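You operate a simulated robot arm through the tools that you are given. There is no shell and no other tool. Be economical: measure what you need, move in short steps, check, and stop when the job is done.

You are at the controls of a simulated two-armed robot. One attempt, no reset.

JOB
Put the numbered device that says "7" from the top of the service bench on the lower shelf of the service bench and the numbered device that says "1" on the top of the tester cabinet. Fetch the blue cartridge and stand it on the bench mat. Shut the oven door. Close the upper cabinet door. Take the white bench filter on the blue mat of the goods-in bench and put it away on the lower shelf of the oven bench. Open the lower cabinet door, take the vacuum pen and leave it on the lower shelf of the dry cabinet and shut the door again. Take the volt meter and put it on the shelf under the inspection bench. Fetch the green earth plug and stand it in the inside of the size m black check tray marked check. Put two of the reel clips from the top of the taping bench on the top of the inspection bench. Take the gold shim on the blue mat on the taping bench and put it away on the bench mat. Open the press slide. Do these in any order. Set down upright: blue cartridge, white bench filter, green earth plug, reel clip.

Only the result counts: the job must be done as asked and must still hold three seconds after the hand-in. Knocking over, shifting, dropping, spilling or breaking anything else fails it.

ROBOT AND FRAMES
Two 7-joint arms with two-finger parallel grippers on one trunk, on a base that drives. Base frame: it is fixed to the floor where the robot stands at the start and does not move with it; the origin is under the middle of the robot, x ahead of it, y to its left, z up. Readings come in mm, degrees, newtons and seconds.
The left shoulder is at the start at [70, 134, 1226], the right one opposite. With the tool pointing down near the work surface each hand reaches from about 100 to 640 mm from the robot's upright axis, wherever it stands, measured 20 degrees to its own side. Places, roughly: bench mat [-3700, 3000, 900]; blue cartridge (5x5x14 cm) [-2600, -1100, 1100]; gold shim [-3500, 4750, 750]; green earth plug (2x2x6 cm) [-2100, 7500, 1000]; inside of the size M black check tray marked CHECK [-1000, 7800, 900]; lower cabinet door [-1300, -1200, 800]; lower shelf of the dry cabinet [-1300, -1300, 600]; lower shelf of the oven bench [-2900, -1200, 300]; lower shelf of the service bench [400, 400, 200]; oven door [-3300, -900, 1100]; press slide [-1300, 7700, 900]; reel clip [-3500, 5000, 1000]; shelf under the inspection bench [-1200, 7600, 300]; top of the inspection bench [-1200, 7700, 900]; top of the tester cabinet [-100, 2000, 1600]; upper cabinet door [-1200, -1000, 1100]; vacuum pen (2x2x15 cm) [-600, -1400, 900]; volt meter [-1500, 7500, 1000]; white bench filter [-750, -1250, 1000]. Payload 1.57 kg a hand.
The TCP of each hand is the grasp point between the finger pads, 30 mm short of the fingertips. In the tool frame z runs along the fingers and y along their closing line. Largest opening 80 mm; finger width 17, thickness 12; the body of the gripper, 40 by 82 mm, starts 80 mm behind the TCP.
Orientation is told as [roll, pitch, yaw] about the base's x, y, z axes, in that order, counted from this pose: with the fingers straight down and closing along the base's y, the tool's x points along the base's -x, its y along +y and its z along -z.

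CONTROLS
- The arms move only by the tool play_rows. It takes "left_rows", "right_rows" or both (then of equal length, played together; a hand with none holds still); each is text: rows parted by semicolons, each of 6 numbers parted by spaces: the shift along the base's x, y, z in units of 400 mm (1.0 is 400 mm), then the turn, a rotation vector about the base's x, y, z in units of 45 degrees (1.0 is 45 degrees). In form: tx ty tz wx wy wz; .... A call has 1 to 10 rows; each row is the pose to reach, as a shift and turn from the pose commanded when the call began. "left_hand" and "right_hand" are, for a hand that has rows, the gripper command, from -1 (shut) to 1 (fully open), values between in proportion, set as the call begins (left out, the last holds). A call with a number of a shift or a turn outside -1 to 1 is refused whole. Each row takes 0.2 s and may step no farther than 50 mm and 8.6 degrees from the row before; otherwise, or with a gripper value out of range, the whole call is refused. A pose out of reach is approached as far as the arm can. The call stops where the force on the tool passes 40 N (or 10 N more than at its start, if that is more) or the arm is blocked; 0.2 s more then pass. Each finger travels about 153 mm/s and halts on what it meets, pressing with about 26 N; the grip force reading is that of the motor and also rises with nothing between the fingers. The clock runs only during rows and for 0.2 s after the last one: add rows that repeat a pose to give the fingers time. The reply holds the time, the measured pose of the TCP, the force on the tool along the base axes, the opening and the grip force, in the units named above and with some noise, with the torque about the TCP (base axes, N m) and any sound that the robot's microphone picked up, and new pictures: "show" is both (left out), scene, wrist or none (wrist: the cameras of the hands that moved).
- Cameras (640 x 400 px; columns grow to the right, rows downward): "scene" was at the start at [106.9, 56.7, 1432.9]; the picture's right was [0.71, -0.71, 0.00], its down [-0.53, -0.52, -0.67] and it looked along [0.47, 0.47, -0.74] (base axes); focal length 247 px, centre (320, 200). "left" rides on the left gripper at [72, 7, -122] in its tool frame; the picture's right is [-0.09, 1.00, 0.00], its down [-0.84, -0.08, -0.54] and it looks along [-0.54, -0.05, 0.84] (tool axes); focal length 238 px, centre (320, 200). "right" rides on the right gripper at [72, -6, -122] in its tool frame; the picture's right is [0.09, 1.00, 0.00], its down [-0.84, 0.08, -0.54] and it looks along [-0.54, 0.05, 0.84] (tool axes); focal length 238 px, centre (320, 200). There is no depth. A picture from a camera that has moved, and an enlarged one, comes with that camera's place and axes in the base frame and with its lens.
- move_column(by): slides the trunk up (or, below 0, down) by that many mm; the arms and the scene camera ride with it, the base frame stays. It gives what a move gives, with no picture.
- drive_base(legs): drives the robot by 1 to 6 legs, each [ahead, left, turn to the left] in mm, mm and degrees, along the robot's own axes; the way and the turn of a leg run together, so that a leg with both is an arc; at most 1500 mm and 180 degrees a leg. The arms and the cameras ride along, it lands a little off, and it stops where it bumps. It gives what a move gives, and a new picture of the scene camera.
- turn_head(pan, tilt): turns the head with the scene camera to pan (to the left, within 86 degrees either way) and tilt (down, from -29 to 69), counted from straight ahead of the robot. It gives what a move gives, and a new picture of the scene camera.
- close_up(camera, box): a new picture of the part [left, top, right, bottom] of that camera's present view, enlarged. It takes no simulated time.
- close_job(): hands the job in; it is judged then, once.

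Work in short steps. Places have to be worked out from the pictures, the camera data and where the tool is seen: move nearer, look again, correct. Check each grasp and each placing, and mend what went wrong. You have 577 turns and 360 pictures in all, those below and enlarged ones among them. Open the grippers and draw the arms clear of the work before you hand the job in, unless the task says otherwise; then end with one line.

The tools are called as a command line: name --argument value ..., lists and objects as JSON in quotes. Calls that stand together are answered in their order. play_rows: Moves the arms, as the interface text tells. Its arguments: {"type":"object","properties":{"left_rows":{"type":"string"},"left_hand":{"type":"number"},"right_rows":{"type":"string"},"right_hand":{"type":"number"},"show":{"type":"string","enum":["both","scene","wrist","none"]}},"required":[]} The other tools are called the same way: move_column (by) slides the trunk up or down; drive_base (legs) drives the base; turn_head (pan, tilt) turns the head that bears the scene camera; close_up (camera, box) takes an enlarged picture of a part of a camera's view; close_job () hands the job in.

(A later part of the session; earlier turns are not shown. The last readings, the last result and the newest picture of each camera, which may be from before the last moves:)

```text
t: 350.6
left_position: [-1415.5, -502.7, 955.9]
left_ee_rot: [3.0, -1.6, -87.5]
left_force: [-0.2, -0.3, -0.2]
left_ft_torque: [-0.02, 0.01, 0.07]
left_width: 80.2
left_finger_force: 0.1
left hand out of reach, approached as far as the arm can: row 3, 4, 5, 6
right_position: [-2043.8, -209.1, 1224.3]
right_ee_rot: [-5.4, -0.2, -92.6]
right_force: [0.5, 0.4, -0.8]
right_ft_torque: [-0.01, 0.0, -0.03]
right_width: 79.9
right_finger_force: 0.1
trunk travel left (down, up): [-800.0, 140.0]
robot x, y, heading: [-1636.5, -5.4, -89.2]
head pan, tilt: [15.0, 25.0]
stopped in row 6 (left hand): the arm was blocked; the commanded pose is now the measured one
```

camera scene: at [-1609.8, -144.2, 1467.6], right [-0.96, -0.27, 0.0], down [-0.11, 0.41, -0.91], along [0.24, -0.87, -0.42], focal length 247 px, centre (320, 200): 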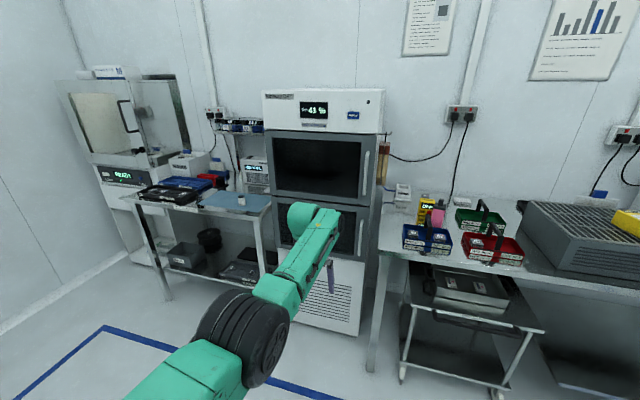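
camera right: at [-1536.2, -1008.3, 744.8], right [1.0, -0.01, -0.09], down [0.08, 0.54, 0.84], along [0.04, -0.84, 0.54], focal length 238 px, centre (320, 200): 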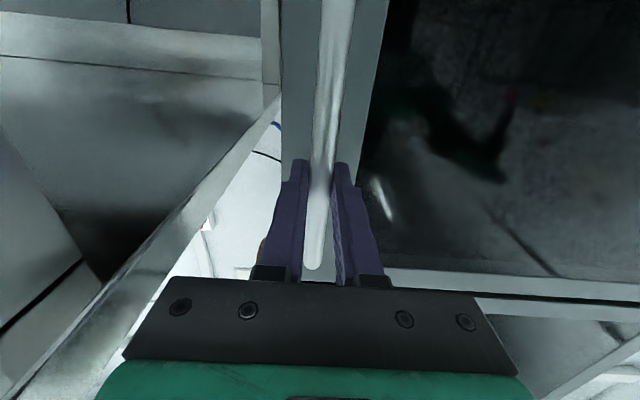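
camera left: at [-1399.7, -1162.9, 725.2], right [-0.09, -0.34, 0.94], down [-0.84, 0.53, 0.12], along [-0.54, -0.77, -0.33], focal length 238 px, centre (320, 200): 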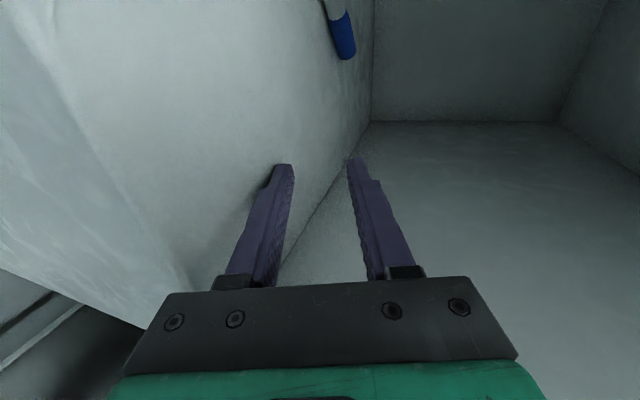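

Usable range is ≈530–620 ahead. I go back to 565 and drive to the filter with the right hand staying clear.

play_rows --left_rows "-0.03 -0.05 0.05 -0.02 -0.02 -0.02;-0.06 -0.1 0.08 -0.04 -0.05 -0.04;-0.1 -0.15 0.1 -0.04 -0.07 -0.06;-0.1 -0.15 0.1 -0.04 -0.07 -0.06" --show "none"

drive_base --legs '[[0, 595, 0], [640, 0, 0]]'

play_rows --left_rows "0 0 0 0 0 0" --show "wrist"

```text
t: 351.6
left_position: [-1459.8, -561.9, 996.0]
left_ee_rot: [5.9, -3.3, -90.7]
left_force: [0.3, -0.8, -0.4]
left_ft_torque: [0.01, -0.01, 0.0]
left_width: 80.0
left_finger_force: 0.1
right_position: [-2044.0, -209.2, 1224.9]
right_ee_rot: [-5.5, -0.2, -92.6]
right_force: [0.1, -0.7, -0.3]
right_ft_torque: [0.05, -0.01, 0.01]
right_width: 80.0
right_finger_force: 0.1
trunk travel left (down, up): [-800.0, 140.0]
robot x, y, heading: [-1635.7, -6.2, -89.2]
head pan, tilt: [15.0, 25.0]
```

```text
t: 358.2
left_position: [-843.2, -1193.6, 996.2]
left_ee_rot: [5.7, -3.3, -90.3]
left_force: [0.0, 0.3, 0.1]
left_ft_torque: [-0.02, 0.03, 0.0]
left_width: 80.0
left_finger_force: 0.1
right_position: [-1428.1, -842.3, 1225.4]
right_ee_rot: [-5.4, -0.3, -92.4]
right_force: [-1.0, -0.5, -0.9]
right_ft_torque: [-0.01, 0.01, 0.02]
right_width: 79.9
right_finger_force: 0.1
trunk travel left (down, up): [-800.0, 140.0]
robot x, y, heading: [-1017.7, -637.4, -89.1]
head pan, tilt: [15.0, 25.0]
camera scene: at [-994.4, -775.3, 1467.8], right [-0.96, -0.27, 0.0], down [-0.11, 0.41, -0.91], along [0.25, -0.87, -0.42], focal length 247 px, centre (320, 200)
```

scene: 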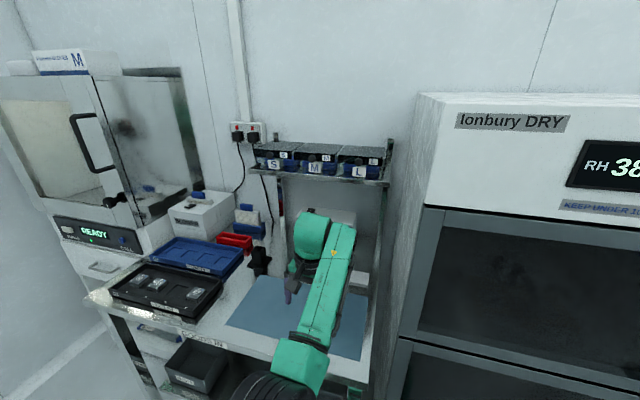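

```text
t: 358.6
left_position: [-844.5, -1193.6, 995.9]
left_ee_rot: [5.8, -3.3, -90.4]
left_force: [0.2, 0.6, 0.4]
left_ft_torque: [0.03, 0.0, 0.0]
left_width: 79.8
left_finger_force: 0.0
right_position: [-1427.4, -843.0, 1225.7]
right_ee_rot: [-5.5, -0.2, -92.4]
right_force: [-0.6, 1.1, 0.2]
right_ft_torque: [-0.01, -0.02, 0.02]
right_width: 80.0
right_finger_force: 0.0
trunk travel left (down, up): [-800.0, 140.0]
robot x, y, heading: [-1022.3, -636.3, -89.3]
head pan, tilt: [15.0, 25.0]
camera left: at [-848.4, -1115.2, 1113.7], right [0.99, -0.09, 0.11], down [-0.14, -0.8, 0.58], along [0.03, -0.59, -0.81], focal length 238 px, centre (320, 200)
```

left: 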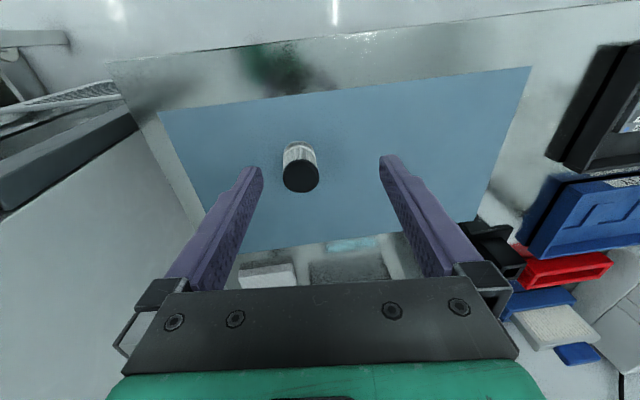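

The filter stands at ≈[-855,-1222], about 65 mm tall. I level the tool, centre over it and look again.

play_rows --left_rows "-0.01 -0.03 0 0.03 0.05 0;-0.02 -0.06 0 0.06 0.1 0;-0.028 -0.07 0 0.073 0.129 0;-0.028 -0.07 0 0.073 0.129 0" --show "wrist"

```text
t: 359.6
left_position: [-854.7, -1222.5, 995.2]
left_ee_rot: [-0.1, 0.0, -90.2]
left_force: [-1.0, 0.2, -0.1]
left_ft_torque: [-0.02, 0.01, 0.01]
left_width: 80.1
left_finger_force: 0.0
right_position: [-1428.7, -842.4, 1226.2]
right_ee_rot: [-5.5, -0.1, -92.4]
right_force: [-0.6, 0.7, 0.7]
right_ft_torque: [-0.02, -0.04, 0.0]
right_width: 80.0
right_finger_force: 0.2
trunk travel left (down, up): [-800.0, 140.0]
robot x, y, heading: [-1021.2, -638.5, -89.1]
head pan, tilt: [15.0, 25.0]
camera left: at [-847.6, -1151.2, 1117.2], right [1.0, -0.1, 0.0], down [-0.08, -0.84, 0.54], along [-0.05, -0.54, -0.84], focal length 238 px, centre (320, 200)
```

left: 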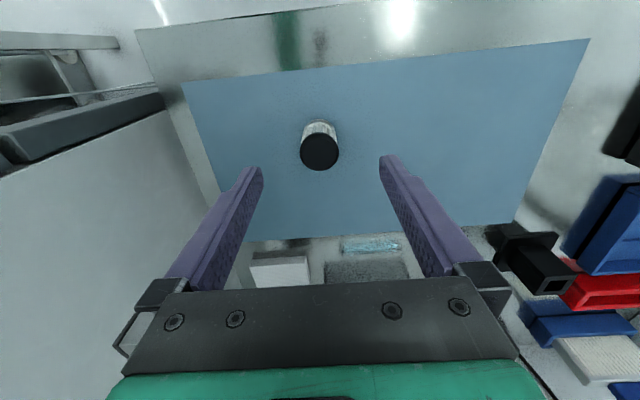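

Centred. I descend 88 mm and grip.

play_rows --left_rows "0 -0.005 -0.08 0 0 0;0 -0.01 -0.16 0 0 0;0 -0.01 -0.22 0 0 0;0 -0.01 -0.22 0 0 0" --show "none"

play_rows --left_rows "0 0 0 0 0 0;0 0 0 0 0 0;0 0 0 0 0 0;0 0 0 0 0 0" --left_hand -1 --show "wrist"

```text
t: 360.6
left_position: [-855.3, -1226.9, 907.3]
left_ee_rot: [0.0, 0.0, -90.2]
left_force: [0.2, -0.4, -0.3]
left_ft_torque: [0.01, 0.01, 0.0]
left_width: 79.9
left_finger_force: 0.1
right_position: [-1428.7, -842.5, 1225.1]
right_ee_rot: [-5.5, -0.2, -92.4]
right_force: [-0.6, 0.0, 0.5]
right_ft_torque: [-0.02, 0.01, 0.0]
right_width: 79.9
right_finger_force: 0.1
trunk travel left (down, up): [-800.0, 140.0]
robot x, y, heading: [-1021.3, -638.7, -89.0]
head pan, tilt: [15.0, 25.0]
```

```text
t: 361.6
left_position: [-855.8, -1226.5, 907.1]
left_ee_rot: [0.0, -0.1, -90.2]
left_force: [0.7, 0.3, 1.1]
left_ft_torque: [-0.03, -0.01, 0.0]
left_width: 34.3
left_finger_force: 25.8
right_position: [-1428.2, -843.4, 1224.1]
right_ee_rot: [-5.5, -0.2, -92.4]
right_force: [1.2, -0.8, 0.6]
right_ft_torque: [0.02, 0.01, 0.01]
right_width: 80.1
right_finger_force: 0.1
trunk travel left (down, up): [-800.0, 140.0]
robot x, y, heading: [-1022.2, -644.0, -89.1]
head pan, tilt: [15.0, 25.0]
camera left: at [-848.9, -1154.8, 1029.3], right [1.0, -0.1, 0.0], down [-0.08, -0.84, 0.54], along [-0.05, -0.54, -0.84], focal length 238 px, centre (320, 200)
```

left: 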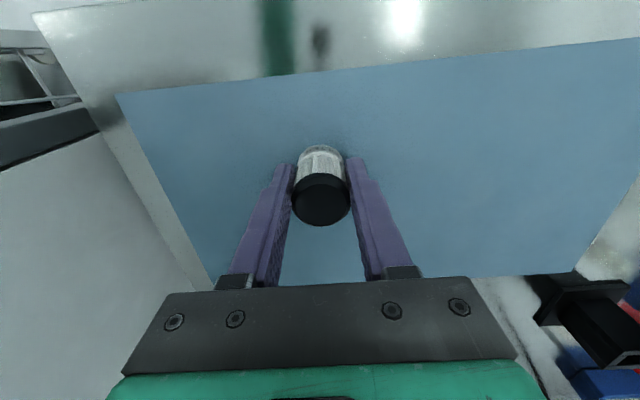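

Held. I lift with the trunk, back off and drive along the wall towards the oven bench.

move_column --by 120

drive_base --legs '[[-640, 0, 0], [0, -1450, 0]]'

turn_head --pan -20 --tilt 20

```text
t: 363.1
left_position: [-855.8, -1227.3, 1027.3]
left_ee_rot: [0.0, -0.1, -90.2]
left_force: [0.0, 1.5, -0.7]
left_ft_torque: [0.03, 0.01, -0.01]
left_width: 34.2
left_finger_force: 26.1
right_position: [-1429.0, -844.1, 1344.7]
right_ee_rot: [-5.5, -0.1, -92.4]
right_force: [0.4, -0.3, 0.0]
right_ft_torque: [-0.01, -0.02, -0.01]
right_width: 80.0
right_finger_force: 0.0
trunk travel left (down, up): [-920.0, 20.0]
robot x, y, heading: [-1025.3, -637.0, -89.2]
head pan, tilt: [15.0, 25.0]
```

```text
t: 373.4
left_position: [-2309.9, -609.1, 1026.5]
left_ee_rot: [0.0, 0.0, -90.8]
left_force: [-0.2, 0.2, -0.8]
left_ft_torque: [0.01, 0.02, -0.01]
left_width: 34.4
left_finger_force: 26.2
right_position: [-2879.9, -219.8, 1345.3]
right_ee_rot: [-5.5, -0.2, -92.9]
right_force: [0.2, -0.3, 0.2]
right_ft_torque: [-0.01, 0.0, -0.02]
right_width: 79.9
right_finger_force: 0.0
trunk travel left (down, up): [-920.0, 20.0]
robot x, y, heading: [-2473.7, -22.4, -89.8]
head pan, tilt: [15.0, 25.0]
camera scene: at [-2445.2, -157.4, 1587.6], right [-0.96, -0.26, 0.0], down [-0.11, 0.41, -0.91], along [0.24, -0.87, -0.42], focal length 247 px, centre (320, 200)
```

scene: 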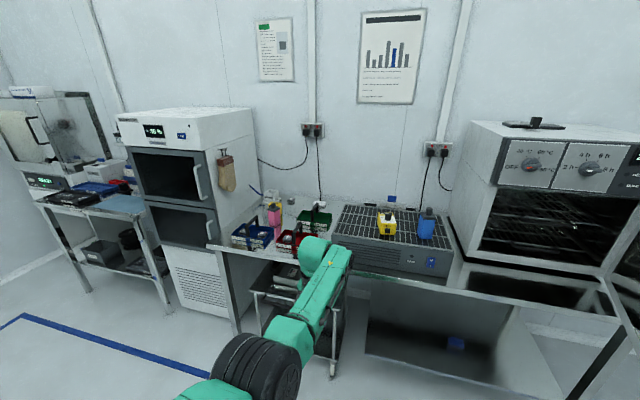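

```text
t: 374.4
left_position: [-2311.8, -607.9, 1026.7]
left_ee_rot: [0.0, 0.0, -90.8]
left_force: [0.1, 0.3, -0.4]
left_ft_torque: [0.0, 0.0, -0.04]
left_width: 34.1
left_finger_force: 26.2
right_position: [-2879.8, -220.4, 1345.8]
right_ee_rot: [-5.5, -0.1, -92.8]
right_force: [0.9, 0.4, -0.5]
right_ft_torque: [-0.01, -0.02, 0.03]
right_width: 79.8
right_finger_force: 0.0
trunk travel left (down, up): [-920.0, 20.0]
robot x, y, heading: [-2472.9, -20.1, -89.7]
head pan, tilt: [-20.0, 20.0]
camera scene: at [-2501.8, -156.1, 1595.7], right [-0.94, 0.34, 0.0], down [0.12, 0.32, -0.94], along [-0.32, -0.88, -0.34], focal length 247 px, centre (320, 200)
```

scene: 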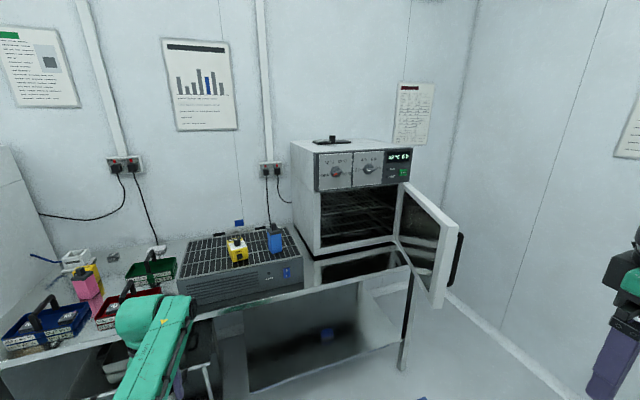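

The oven door is open (hinge right ≈[-3366,-1190], free edge ≈[-3194,-708]); the lower shelf spans x≈-2430…-3200 at z≈300. I lower the trunk and line up to place the filter at x≈-2540.

move_column --by -400

move_column --by -230

drive_base --legs '[[0, -230, 0]]'

turn_head --pan 0 --tilt 15

```text
t: 378.3
left_position: [-2311.3, -608.6, 625.8]
left_ee_rot: [0.0, 0.1, -90.7]
left_force: [0.0, 0.2, 0.2]
left_ft_torque: [0.02, 0.01, 0.01]
left_width: 34.4
left_finger_force: 26.0
right_position: [-2880.4, -220.7, 946.1]
right_ee_rot: [-5.4, -0.3, -92.8]
right_force: [-0.3, -0.1, 0.4]
right_ft_torque: [-0.01, -0.03, -0.03]
right_width: 80.3
right_finger_force: 0.1
trunk travel left (down, up): [-520.0, 420.0]
robot x, y, heading: [-2472.3, -18.7, -89.7]
head pan, tilt: [-20.0, 20.0]
```

```text
t: 380.7
left_position: [-2311.7, -607.5, 397.2]
left_ee_rot: [0.0, 0.0, -90.8]
left_force: [0.7, 0.1, -1.2]
left_ft_torque: [-0.02, 0.01, 0.01]
left_width: 34.0
left_finger_force: 26.0
right_position: [-2880.9, -219.7, 716.6]
right_ee_rot: [-5.5, -0.1, -92.9]
right_force: [-0.3, -0.3, -0.1]
right_ft_torque: [0.02, -0.02, -0.01]
right_width: 79.8
right_finger_force: 0.1
trunk travel left (down, up): [-290.0, 650.0]
robot x, y, heading: [-2471.0, -21.3, -89.8]
head pan, tilt: [-20.0, 20.0]
```

```text
t: 382.4
left_position: [-2545.4, -609.8, 397.4]
left_ee_rot: [0.1, 0.0, -90.7]
left_force: [0.1, -0.6, 0.0]
left_ft_torque: [-0.02, 0.0, 0.0]
left_width: 34.2
left_finger_force: 25.9
right_position: [-3114.7, -220.9, 714.7]
right_ee_rot: [-5.5, -0.2, -93.0]
right_force: [0.1, -0.3, 1.1]
right_ft_torque: [0.0, 0.02, 0.0]
right_width: 80.0
right_finger_force: 0.0
trunk travel left (down, up): [-290.0, 650.0]
robot x, y, heading: [-2704.6, -19.6, -89.8]
head pan, tilt: [-20.0, 20.0]
camera scene: at [-2735.9, -156.9, 965.7], right [-0.94, 0.34, 0.0], down [0.12, 0.32, -0.94], along [-0.32, -0.88, -0.34], focal length 247 px, centre (320, 200)
```

scene: 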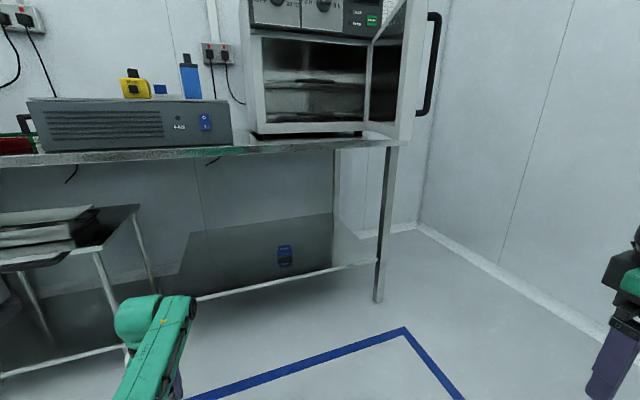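

```text
t: 383.3
left_position: [-2545.5, -609.0, 396.7]
left_ee_rot: [0.0, -0.1, -90.8]
left_force: [-0.2, 0.3, -0.6]
left_ft_torque: [-0.02, -0.04, -0.02]
left_width: 34.2
left_finger_force: 25.8
right_position: [-3115.0, -221.4, 715.2]
right_ee_rot: [-5.5, -0.2, -92.8]
right_force: [0.4, -0.6, -0.1]
right_ft_torque: [-0.01, 0.01, 0.03]
right_width: 79.7
right_finger_force: 0.1
trunk travel left (down, up): [-290.0, 650.0]
robot x, y, heading: [-2705.0, -19.5, -90.1]
head pan, tilt: [0.0, 15.0]
camera scene: at [-2703.7, -162.7, 973.8], right [-1.0, 0.0, 0.0], down [0.0, 0.26, -0.97], along [0.0, -0.97, -0.26], focal length 247 px, centre (320, 200)
```

scene: 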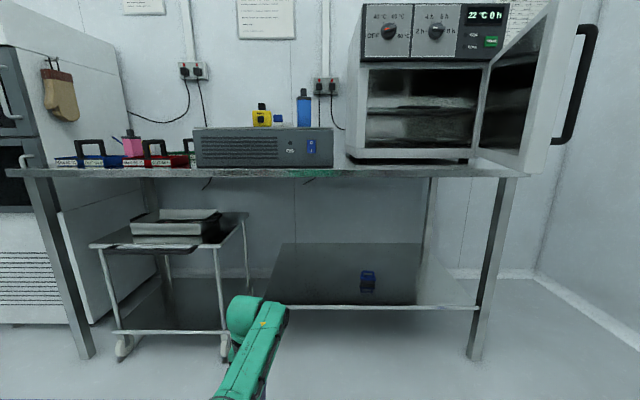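

The shelf top is ≈z 291, x −2467…−3350. I draw the right hand back a bit to stay clear of the open oven door, then drive in.

play_rows --right_rows "0.02 0.08 0 0 0 0;0.04 0.16 0 0 0 0;0.04 0.24 0 0 0 0" --show "none"

drive_base --legs '[[490, 0, 0]]'

```text
t: 384.1
left_position: [-2545.6, -608.3, 398.0]
left_ee_rot: [0.0, 0.1, -90.8]
left_force: [0.9, -0.1, -0.5]
left_ft_torque: [0.01, -0.01, -0.04]
left_width: 34.2
left_finger_force: 25.9
right_position: [-3099.7, -155.9, 714.6]
right_ee_rot: [-5.6, -0.2, -92.8]
right_force: [-0.3, -0.8, -0.3]
right_ft_torque: [-0.03, 0.03, 0.0]
right_width: 79.9
right_finger_force: 0.0
right hand out of reach, approached as far as the arm can: row 3
trunk travel left (down, up): [-290.0, 650.0]
robot x, y, heading: [-2704.0, -21.6, -89.9]
head pan, tilt: [0.0, 15.0]
```

```text
t: 387.0
left_position: [-2543.6, -1104.5, 397.8]
left_ee_rot: [-0.1, 0.0, -90.9]
left_force: [0.2, -0.3, 0.1]
left_ft_torque: [0.02, -0.02, 0.01]
left_width: 34.1
left_finger_force: 26.0
right_position: [-3098.4, -651.8, 714.5]
right_ee_rot: [-5.6, -0.2, -93.0]
right_force: [-0.4, -0.3, -0.2]
right_ft_torque: [0.04, 0.01, -0.01]
right_width: 80.1
right_finger_force: 0.1
trunk travel left (down, up): [-290.0, 650.0]
robot x, y, heading: [-2702.0, -512.8, -90.0]
head pan, tilt: [0.0, 15.0]
camera scene: at [-2702.2, -657.9, 973.8], right [-1.0, 0.0, 0.0], down [0.0, 0.26, -0.97], along [0.0, -0.97, -0.26], focal length 247 px, centre (320, 200)
```

scene: 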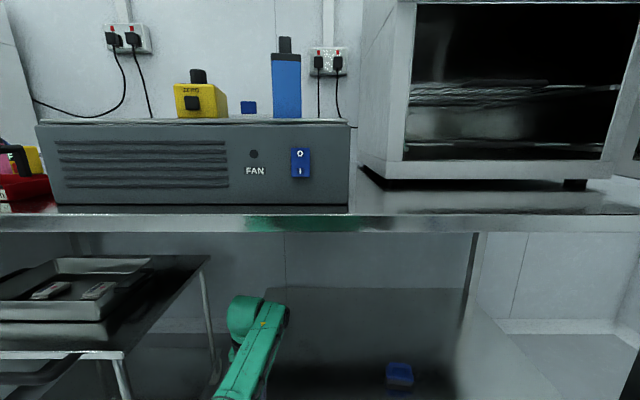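

move_column --by -40

play_rows --left_rows "0 0 -0.012 0 0 0;0 0 -0.024 0 0 0;0 0 -0.036 0 0 0;0 0 -0.048 0 0 0;0 0 -0.06 0 0 0;0 0 -0.072 0 0 0;0 0 -0.084 0 0 0;0 0 -0.096 0 0 0" --show "wrist"

```text
t: 387.8
left_position: [-2544.9, -1104.0, 358.3]
left_ee_rot: [0.0, 0.0, -90.8]
left_force: [0.1, 0.5, 0.0]
left_ft_torque: [0.01, -0.02, -0.02]
left_width: 33.9
left_finger_force: 26.0
right_position: [-3097.8, -650.7, 675.0]
right_ee_rot: [-5.5, -0.2, -93.0]
right_force: [0.0, 0.0, 0.8]
right_ft_torque: [-0.02, -0.02, -0.05]
right_width: 80.1
right_finger_force: 0.2
trunk travel left (down, up): [-250.0, 690.0]
robot x, y, heading: [-2703.8, -513.7, -90.0]
head pan, tilt: [0.0, 15.0]
```

```text
t: 389.6
left_position: [-2545.4, -1105.2, 323.9]
left_ee_rot: [0.1, -0.6, -90.8]
left_force: [0.6, -2.2, 19.9]
left_ft_torque: [-0.14, 0.09, -0.04]
left_width: 34.6
left_finger_force: 26.3
right_position: [-3099.2, -648.3, 675.1]
right_ee_rot: [-5.4, -0.4, -93.0]
right_force: [0.2, -0.3, 0.0]
right_ft_torque: [0.0, 0.01, 0.0]
right_width: 80.0
right_finger_force: 0.0
trunk travel left (down, up): [-250.0, 690.0]
robot x, y, heading: [-2701.5, -515.8, -89.8]
head pan, tilt: [0.0, 15.0]
camera left: at [-2537.4, -1032.5, 445.0], right [0.99, -0.11, 0.0], down [-0.09, -0.83, 0.55], along [-0.06, -0.55, -0.83], focal length 238 px, centre (320, 200)
```

left: 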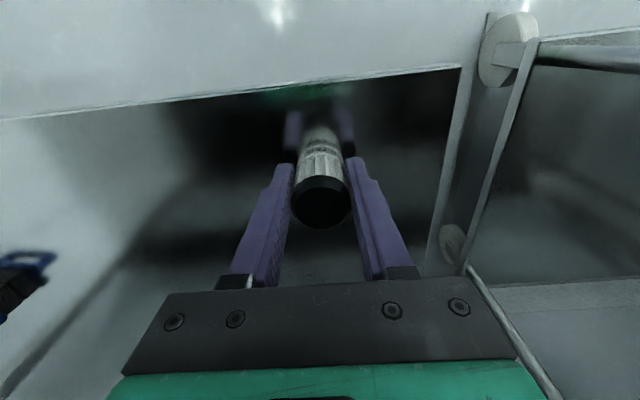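

On the shelf, ~48 mm behind its front edge. I ease up, open and lift off.

play_rows --left_rows "0 0 0.008 0 0 0;0 0 0.012 0 0 0" --show "none"

play_rows --left_rows "0 0 0 0 0 0;0 0 0 0 0 0;0 0 0 0 0 0;0 0 0.05 0 0 0;0 0 0.12 0 0 0;0 0 0.2 0 0 0" --left_hand 1 --show "wrist"

```text
t: 390.2
left_position: [-2544.5, -1101.4, 324.1]
left_ee_rot: [0.0, -0.1, -90.9]
left_force: [-0.1, -3.6, 7.9]
left_ft_torque: [-0.32, 0.03, -0.01]
left_width: 34.0
left_finger_force: 26.1
right_position: [-3097.7, -649.8, 675.1]
right_ee_rot: [-5.4, -0.3, -93.0]
right_force: [0.3, -0.6, 0.3]
right_ft_torque: [0.02, 0.0, -0.05]
right_width: 79.8
right_finger_force: 0.0
trunk travel left (down, up): [-250.0, 690.0]
robot x, y, heading: [-2702.2, -513.3, -89.6]
head pan, tilt: [0.0, 15.0]
```

```text
t: 391.6
left_position: [-2544.3, -1101.5, 403.2]
left_ee_rot: [0.0, 0.0, -90.9]
left_force: [-0.2, 0.5, -0.3]
left_ft_torque: [0.01, -0.01, -0.02]
left_width: 79.8
left_finger_force: 0.0
right_position: [-3097.6, -650.5, 675.5]
right_ee_rot: [-5.5, -0.1, -93.1]
right_force: [-0.9, 0.9, 0.0]
right_ft_torque: [-0.01, -0.03, -0.03]
right_width: 79.8
right_finger_force: 0.0
trunk travel left (down, up): [-250.0, 690.0]
robot x, y, heading: [-2698.2, -513.2, -89.4]
head pan, tilt: [0.0, 15.0]
camera left: at [-2537.1, -1031.2, 524.8], right [0.99, -0.11, 0.0], down [-0.09, -0.84, 0.54], along [-0.06, -0.54, -0.84], focal length 238 px, centre (320, 200)
```

left: 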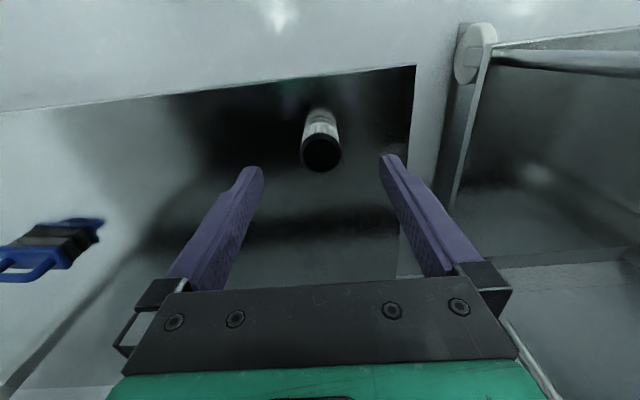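

Filter stands upright. I back out, raise the trunk, and turn the right tool horizontal for the oven door.

drive_base --legs '[[-450, 0, 0]]'

move_column --by 400

move_column --by 150

play_rows --right_rows "0 -0.11 0 -0.1 0 0;0 -0.22 0 -0.2 0 0;0 -0.33 0 -0.3 0 0;0 -0.44 0 -0.4 0 0;0 -0.55 0 -0.5 0 0;0 -0.66 0 -0.6 0 0;0 -0.75 0 -0.72 0 0;0 -0.8 0 -0.84 0 0;0 -0.85 0 -0.96 0 0" --right_hand -1 --show "none"

play_rows --right_rows "0 -0.06 0 -0.11 0 0;0 -0.12 0 -0.22 0 0;0 -0.18 0 -0.33 0 0;0 -0.24 0 -0.44 0 0;0 -0.3 0 -0.55 0 0;0 -0.36 0 -0.66 0 0;0 -0.42 0 -0.77 0 0;0 -0.46 0 -0.88 0 0;0 -0.48 0 -1 0 0" --show "none"

turn_head --pan -20 --tilt 25

```text
t: 394.4
left_position: [-2546.2, -649.3, 403.2]
left_ee_rot: [0.1, 0.0, -90.9]
left_force: [0.0, 0.4, 0.1]
left_ft_torque: [-0.04, 0.0, 0.0]
left_width: 79.7
left_finger_force: 0.0
right_position: [-3099.6, -196.9, 675.3]
right_ee_rot: [-5.6, -0.2, -93.1]
right_force: [0.2, 1.0, 1.0]
right_ft_torque: [0.01, 0.0, -0.02]
right_width: 79.9
right_finger_force: 0.0
trunk travel left (down, up): [-250.0, 690.0]
robot x, y, heading: [-2706.3, -65.6, -90.0]
head pan, tilt: [0.0, 15.0]
camera scene: at [-2703.3, -203.6, 933.9], right [-1.0, 0.0, 0.0], down [0.0, 0.26, -0.97], along [0.0, -0.97, -0.26], focal length 247 px, centre (320, 200)
```

scene: 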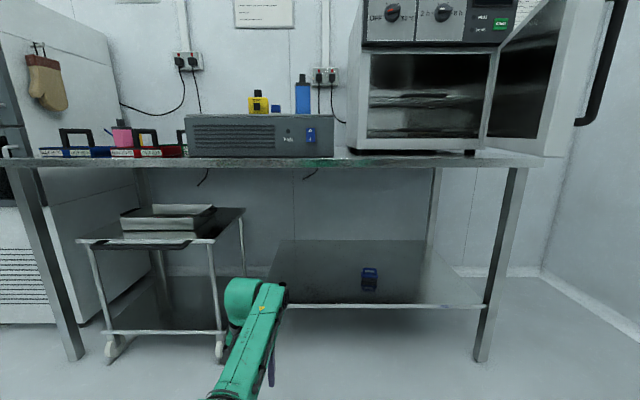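

```text
t: 398.2
left_position: [-2546.0, -648.4, 802.4]
left_ee_rot: [0.0, -0.1, -90.9]
left_force: [-0.8, 0.4, -0.7]
left_ft_torque: [-0.02, -0.03, 0.01]
left_width: 80.2
left_finger_force: 0.0
right_position: [-3100.0, -197.1, 1074.2]
right_ee_rot: [-5.4, -0.2, -93.0]
right_force: [-0.6, 0.3, -0.6]
right_ft_torque: [-0.02, 0.01, -0.03]
right_width: 79.9
right_finger_force: 0.0
trunk travel left (down, up): [-650.0, 290.0]
robot x, y, heading: [-2706.8, -62.6, -89.5]
head pan, tilt: [0.0, 15.0]
```

```text
t: 399.9
left_position: [-2545.1, -650.1, 952.3]
left_ee_rot: [0.0, -0.1, -90.8]
left_force: [0.4, -0.4, -0.1]
left_ft_torque: [0.0, -0.01, 0.02]
left_width: 80.2
left_finger_force: 0.0
right_position: [-3099.9, -196.6, 1224.4]
right_ee_rot: [-5.5, -0.3, -93.0]
right_force: [-0.3, 0.3, -0.3]
right_ft_torque: [0.01, 0.01, 0.01]
right_width: 79.8
right_finger_force: 0.0
trunk travel left (down, up): [-800.0, 140.0]
robot x, y, heading: [-2702.6, -62.0, -90.0]
head pan, tilt: [0.0, 15.0]
```

```text
t: 401.9
left_position: [-2545.9, -647.8, 952.4]
left_ee_rot: [0.0, 0.0, -90.9]
left_force: [0.0, 0.1, -0.6]
left_ft_torque: [0.01, -0.01, -0.02]
left_width: 80.3
left_finger_force: 0.1
right_position: [-3098.9, -538.5, 1225.5]
right_ee_rot: [-2.6, -43.4, -94.2]
right_force: [-0.6, -0.2, 0.3]
right_ft_torque: [-0.05, -0.02, -0.01]
right_width: 0.0
right_finger_force: 21.5
trunk travel left (down, up): [-800.0, 140.0]
robot x, y, heading: [-2707.6, -59.2, -90.1]
head pan, tilt: [0.0, 15.0]
```

```text
t: 403.9
left_position: [-2546.1, -650.7, 952.4]
left_ee_rot: [0.0, 0.0, -90.8]
left_force: [0.7, 0.4, 0.3]
left_ft_torque: [0.0, 0.01, -0.02]
left_width: 80.0
left_finger_force: 0.1
right_position: [-3098.4, -728.5, 1224.3]
right_ee_rot: [57.4, -86.7, -152.9]
right_force: [-0.1, -0.9, -0.4]
right_ft_torque: [-0.03, 0.0, -0.01]
right_width: 0.0
right_finger_force: 21.5
trunk travel left (down, up): [-800.0, 140.0]
robot x, y, heading: [-2697.8, -61.5, -90.1]
head pan, tilt: [0.0, 15.0]
```

```text
t: 404.8
left_position: [-2545.6, -649.9, 953.7]
left_ee_rot: [0.0, 0.0, -91.0]
left_force: [0.5, 0.6, 0.1]
left_ft_torque: [0.0, -0.03, 0.0]
left_width: 80.1
left_finger_force: 0.0
right_position: [-3098.7, -727.8, 1224.9]
right_ee_rot: [56.6, -86.6, -152.0]
right_force: [-0.2, 0.2, -0.4]
right_ft_torque: [0.01, -0.01, 0.02]
right_width: 0.1
right_finger_force: 21.7
trunk travel left (down, up): [-800.0, 140.0]
robot x, y, heading: [-2704.2, -59.6, -90.1]
head pan, tilt: [-20.0, 25.0]
camera scene: at [-2734.8, -197.1, 1467.7], right [-0.94, 0.34, 0.0], down [0.14, 0.4, -0.91], along [-0.31, -0.85, -0.42], focal length 247 px, centre (320, 200)
```

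scene: 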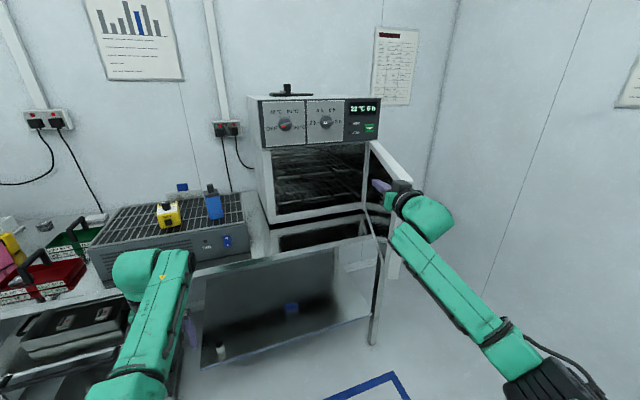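

The right hand is on the inner side of the door. I raise the trunk 120 for the left hand's clearance, lower the right hand correspondingly, then go round the door's free edge to its outer side.

drive_base --legs '[[-180, 0, 0], [0, -235, 0]]'

move_column --by 120

play_rows --right_rows "0 0 -0.1 0 0 0;0 0 -0.2 0 0 0;0 0 -0.32 0 0 0;0 0 -0.4 0 0 0" --show "none"

drive_base --legs '[[225, 0, 0]]'

```text
t: 407.6
left_position: [-2783.8, -470.5, 953.3]
left_ee_rot: [0.0, 0.1, -90.7]
left_force: [0.3, 0.5, 0.2]
left_ft_torque: [-0.01, 0.01, -0.04]
left_width: 79.9
left_finger_force: 0.0
right_position: [-3336.7, -549.6, 1225.7]
right_ee_rot: [56.6, -86.6, -152.0]
right_force: [-1.1, -0.2, -0.3]
right_ft_torque: [0.01, -0.01, 0.02]
right_width: 0.1
right_finger_force: 22.2
trunk travel left (down, up): [-800.0, 140.0]
robot x, y, heading: [-2947.3, 118.2, -89.5]
head pan, tilt: [-20.0, 25.0]
camera scene: at [-2973.2, -18.7, 1467.7], right [-0.94, 0.34, 0.0], down [0.14, 0.4, -0.91], along [-0.31, -0.85, -0.42], focal length 247 px, centre (320, 200)
```

scene: 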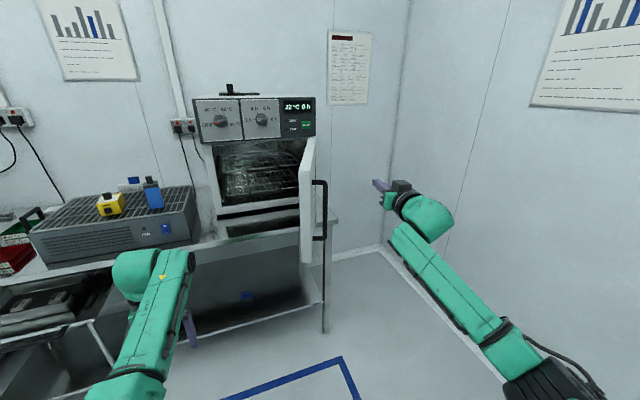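

```text
t: 409.1
left_position: [-2784.7, -470.5, 1071.8]
left_ee_rot: [0.0, 0.1, -90.7]
left_force: [-0.1, -0.2, 0.1]
left_ft_torque: [0.01, 0.03, 0.01]
left_width: 80.0
left_finger_force: 0.1
right_position: [-3338.8, -551.7, 1344.8]
right_ee_rot: [56.8, -86.6, -152.2]
right_force: [0.5, -0.2, -0.6]
right_ft_torque: [-0.03, 0.01, 0.0]
right_width: 0.1
right_finger_force: 21.6
trunk travel left (down, up): [-920.0, 20.0]
robot x, y, heading: [-2946.9, 115.2, -89.9]
head pan, tilt: [-20.0, 25.0]
```

```text
t: 410.1
left_position: [-2784.2, -470.9, 1072.7]
left_ee_rot: [0.0, -0.1, -90.7]
left_force: [-0.3, 0.1, -0.4]
left_ft_torque: [0.0, 0.0, 0.03]
left_width: 80.0
left_finger_force: 0.0
right_position: [-3336.6, -547.4, 1181.5]
right_ee_rot: [57.3, -86.6, -152.7]
right_force: [0.6, -0.7, -0.3]
right_ft_torque: [-0.02, -0.01, 0.02]
right_width: 0.0
right_finger_force: 21.0
trunk travel left (down, up): [-920.0, 20.0]
robot x, y, heading: [-2941.7, 116.9, -89.8]
head pan, tilt: [-20.0, 25.0]
```

```text
t: 411.9
left_position: [-2781.7, -693.1, 1074.2]
left_ee_rot: [0.0, -0.1, -90.7]
left_force: [0.0, 0.5, 0.1]
left_ft_torque: [-0.02, 0.05, -0.01]
left_width: 80.2
left_finger_force: 0.0
right_position: [-3333.0, -771.2, 1184.2]
right_ee_rot: [59.3, -86.7, -154.4]
right_force: [0.3, -0.2, 0.6]
right_ft_torque: [0.03, -0.02, 0.0]
right_width: 0.0
right_finger_force: 21.2
trunk travel left (down, up): [-920.0, 20.0]
robot x, y, heading: [-2945.5, -107.3, -89.3]
head pan, tilt: [-20.0, 25.0]
camera scene: at [-2973.1, -240.6, 1588.0], right [-0.94, 0.34, 0.0], down [0.14, 0.4, -0.91], along [-0.3, -0.85, -0.42], focal length 247 px, centre (320, 200)
```

scene: 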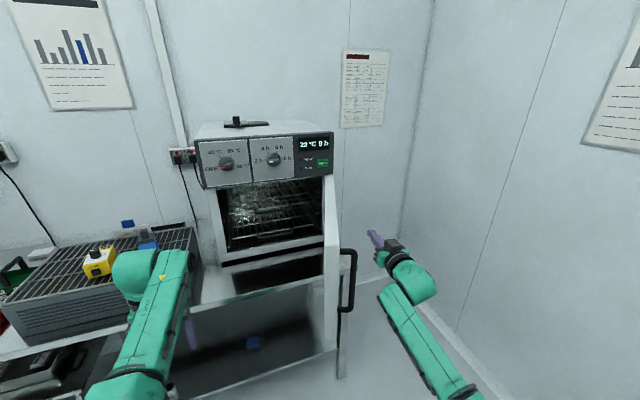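

The hand is right of the handle. I sweep left 225 mm.

drive_base --legs '[[0, 225, 0]]'

```text
t: 413.5
left_position: [-2564.6, -693.7, 1073.1]
left_ee_rot: [0.2, 0.0, -90.7]
left_force: [0.4, -0.5, -0.2]
left_ft_torque: [-0.03, 0.02, -0.01]
left_width: 79.7
left_finger_force: 0.0
right_position: [-3118.2, -771.1, 1182.5]
right_ee_rot: [58.0, -86.5, -153.4]
right_force: [-0.4, -0.7, -0.1]
right_ft_torque: [-0.05, -0.05, 0.02]
right_width: 0.0
right_finger_force: 20.5
trunk travel left (down, up): [-920.0, 20.0]
robot x, y, heading: [-2719.7, -107.2, -89.8]
head pan, tilt: [-20.0, 25.0]
camera scene: at [-2756.1, -243.0, 1587.6], right [-0.94, 0.34, 0.0], down [0.15, 0.4, -0.91], along [-0.31, -0.85, -0.42], focal length 247 px, centre (320, 200)
```

scene: 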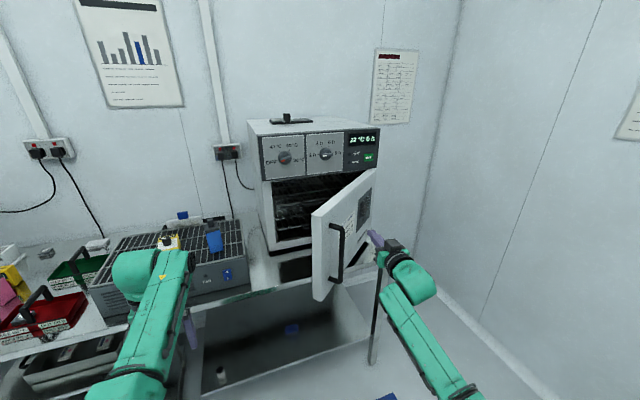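

The door follows. I continue ahead and left in three legs.

drive_base --legs '[[80, 65, 0], [70, 40, 0], [70, 37, 0]]'

```text
t: 416.0
left_position: [-2424.6, -905.3, 1076.3]
left_ee_rot: [0.2, -0.3, -91.1]
left_force: [-0.5, 0.1, 0.4]
left_ft_torque: [-0.05, -0.02, -0.01]
left_width: 80.0
left_finger_force: 0.0
right_position: [-2976.5, -980.9, 1185.5]
right_ee_rot: [63.1, -86.6, -158.7]
right_force: [-1.3, 0.4, -0.9]
right_ft_torque: [0.02, 0.0, -0.01]
right_width: 0.0
right_finger_force: 20.8
trunk travel left (down, up): [-920.0, 20.0]
robot x, y, heading: [-2580.0, -326.9, -89.6]
head pan, tilt: [-20.0, 25.0]
camera scene: at [-2614.3, -450.3, 1588.5], right [-0.94, 0.34, 0.0], down [0.15, 0.39, -0.91], along [-0.31, -0.85, -0.42], focal length 247 px, centre (320, 200)
```

scene: 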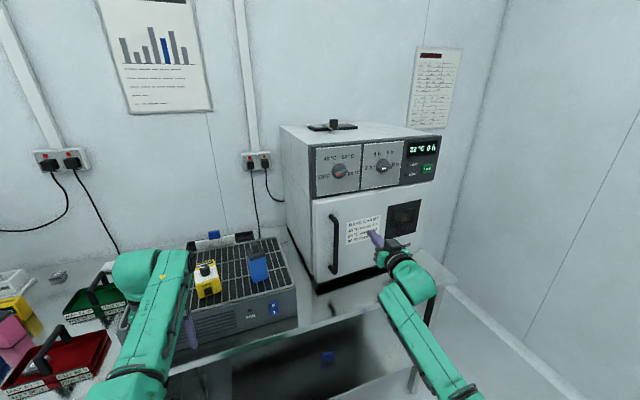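

Nearly shut. I push ahead gently until contact force shows.

drive_base --legs '[[30, 5, 0]]'

drive_base --legs '[[30, 5, 0]]'

```text
t: 416.9
left_position: [-2418.1, -938.0, 1075.2]
left_ee_rot: [0.0, -0.3, -90.9]
left_force: [-0.4, 0.3, 0.2]
left_ft_torque: [-0.03, 0.01, 0.03]
left_width: 80.0
left_finger_force: 0.0
right_position: [-2968.9, -1011.9, 1185.1]
right_ee_rot: [60.5, -86.7, -156.2]
right_force: [0.3, 0.4, 0.1]
right_ft_torque: [0.0, 0.02, 0.01]
right_width: 0.0
right_finger_force: 21.1
trunk travel left (down, up): [-920.0, 20.0]
robot x, y, heading: [-2575.1, -352.6, -89.8]
head pan, tilt: [-20.0, 25.0]
camera scene: at [-2605.5, -483.2, 1588.3], right [-0.94, 0.34, 0.0], down [0.14, 0.39, -0.91], along [-0.31, -0.85, -0.42], focal length 247 px, centre (320, 200)
```

scene: 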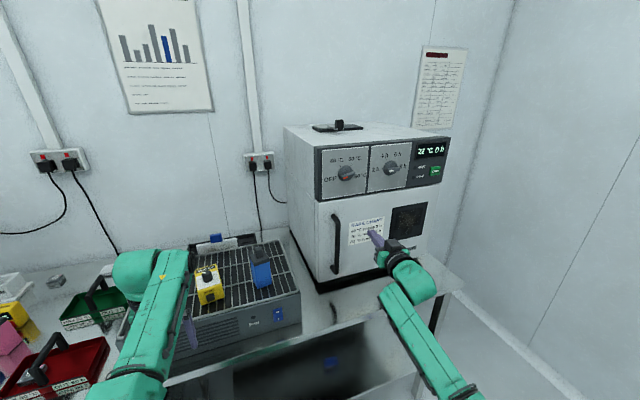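

```text
t: 417.7
left_position: [-2412.9, -965.2, 1077.4]
left_ee_rot: [0.1, -0.4, -91.0]
left_force: [-0.5, 0.7, 1.2]
left_ft_torque: [0.0, -0.03, 0.04]
left_width: 79.9
left_finger_force: 0.0
right_position: [-2966.1, -1042.4, 1185.5]
right_ee_rot: [62.3, -86.7, -157.9]
right_force: [-1.7, 0.0, -0.1]
right_ft_torque: [0.02, -0.02, 0.03]
right_width: 0.2
right_finger_force: 21.1
trunk travel left (down, up): [-920.0, 20.0]
robot x, y, heading: [-2568.5, -383.7, -89.6]
head pan, tilt: [-20.0, 25.0]
camera scene: at [-2601.7, -510.8, 1588.4], right [-0.94, 0.34, 0.0], down [0.14, 0.39, -0.91], along [-0.31, -0.85, -0.42], focal length 247 px, centre (320, 200)
```

scene: 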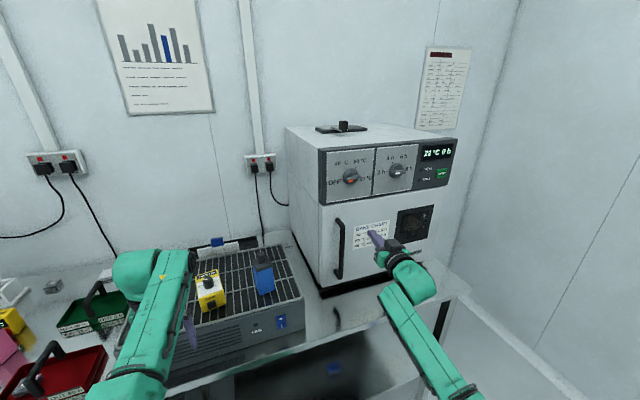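

drive_base --legs '[[40, 0, 0]]'

drive_base --legs '[[25, 0, 0]]'

```text
t: 418.6
left_position: [-2411.9, -1004.3, 1076.6]
left_ee_rot: [0.0, -0.5, -91.0]
left_force: [0.2, 1.1, 0.1]
left_ft_torque: [-0.07, 0.03, -0.01]
left_width: 80.1
left_finger_force: 0.1
right_position: [-2964.2, -1078.3, 1186.8]
right_ee_rot: [62.8, -86.8, -158.3]
right_force: [-0.5, 1.3, 0.2]
right_ft_torque: [0.01, 0.02, 0.0]
right_width: 0.3
right_finger_force: 20.9
trunk travel left (down, up): [-920.0, 20.0]
robot x, y, heading: [-2568.2, -425.5, -89.8]
head pan, tilt: [-20.0, 25.0]
camera scene: at [-2600.0, -549.2, 1588.6], right [-0.94, 0.34, 0.0], down [0.14, 0.39, -0.91], along [-0.31, -0.85, -0.42], focal length 247 px, centre (320, 200)
```

scene: 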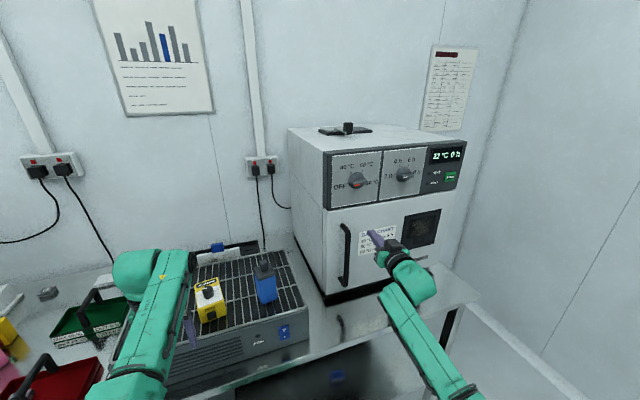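

```text
t: 419.4
left_position: [-2412.1, -1030.0, 1077.0]
left_ee_rot: [0.0, -0.2, -91.0]
left_force: [-0.2, -0.6, -0.1]
left_ft_torque: [-0.03, -0.01, 0.01]
left_width: 80.1
left_finger_force: 0.0
right_position: [-2964.1, -1106.3, 1185.8]
right_ee_rot: [61.9, -86.8, -157.5]
right_force: [-0.2, -0.1, 0.2]
right_ft_torque: [0.03, 0.01, -0.02]
right_width: 0.0
right_finger_force: 21.5
trunk travel left (down, up): [-920.0, 20.0]
robot x, y, heading: [-2571.5, -445.4, -89.7]
head pan, tilt: [-20.0, 25.0]
camera scene: at [-2600.1, -576.1, 1588.4], right [-0.94, 0.34, 0.0], down [0.14, 0.39, -0.91], along [-0.31, -0.85, -0.42], focal length 247 px, centre (320, 200)
```

scene: 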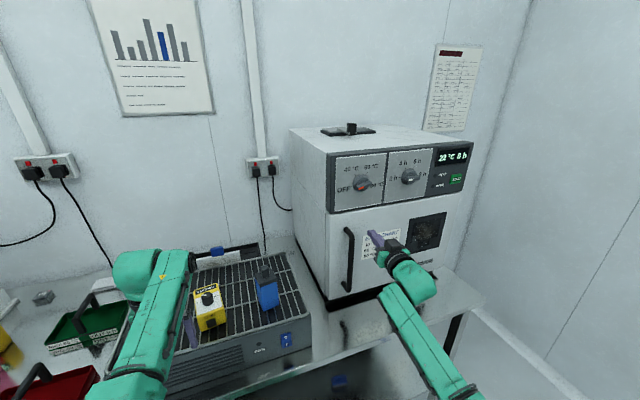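

drive_base --legs '[[22, 0, 0]]'

close_up --camera "scene" --box '[280, 110, 500, 320]'

```text
t: 420.2
left_position: [-2412.3, -1052.9, 1075.7]
left_ee_rot: [0.0, -0.3, -91.0]
left_force: [0.3, 0.6, -0.3]
left_ft_torque: [-0.05, 0.01, 0.0]
left_width: 80.0
left_finger_force: 0.1
right_position: [-2964.6, -1126.3, 1187.2]
right_ee_rot: [61.9, -86.7, -157.5]
right_force: [0.6, 0.1, 0.4]
right_ft_torque: [0.03, 0.0, -0.03]
right_width: 0.0
right_finger_force: 21.5
trunk travel left (down, up): [-920.0, 20.0]
robot x, y, heading: [-2570.9, -467.9, -89.8]
head pan, tilt: [-20.0, 25.0]
camera scene: at [-2600.2, -598.0, 1588.3], right [-0.94, 0.34, 0.0], down [0.14, 0.39, -0.91], along [-0.31, -0.85, -0.42], focal length 247 px, centre (320, 200)
```

scene: 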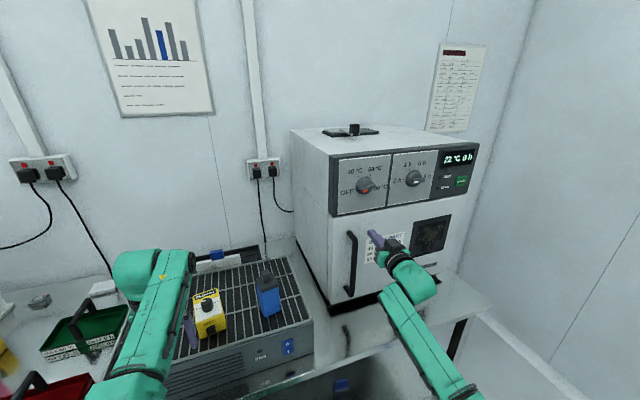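

```text
1.90 times, centred on (390, 215) of scene
camera zoom: at [-2600.2, -598.0, 1588.3], right [-0.94, 0.34, 0.0], down [0.14, 0.39, -0.91], along [-0.31, -0.85, -0.42], focal length 471 px, centre (187, 171)
```

zoom: 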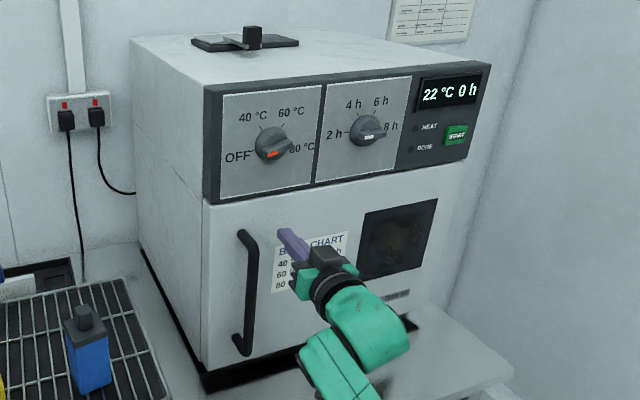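

drive_base --legs '[[22, 0, 0]]'

```text
t: 421.1
left_position: [-2412.6, -1076.8, 1073.5]
left_ee_rot: [0.0, -0.1, -91.2]
left_force: [0.3, -0.1, 0.5]
left_ft_torque: [0.02, -0.01, -0.02]
left_width: 80.0
left_finger_force: 0.1
right_position: [-2963.6, -1149.9, 1182.8]
right_ee_rot: [60.5, -86.8, -156.1]
right_force: [0.5, 3.4, -0.3]
right_ft_torque: [-0.04, -0.01, 0.04]
right_width: 0.0
right_finger_force: 21.2
trunk travel left (down, up): [-920.0, 20.0]
robot x, y, heading: [-2574.1, -489.2, -90.1]
head pan, tilt: [-20.0, 25.0]
stopped in leg 1: the force on the tool passed its limit (the readings are from after the stop); the commanded pose is now the measured one
camera scene: at [-2600.1, -624.0, 1587.8], right [-0.94, 0.34, 0.0], down [0.14, 0.4, -0.91], along [-0.31, -0.85, -0.42], focal length 247 px, centre (320, 200)
```

scene: 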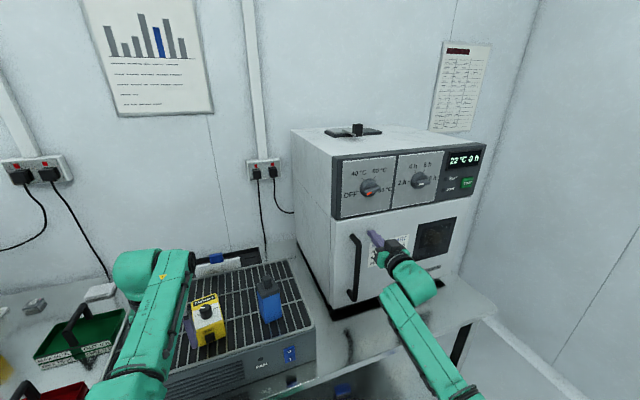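

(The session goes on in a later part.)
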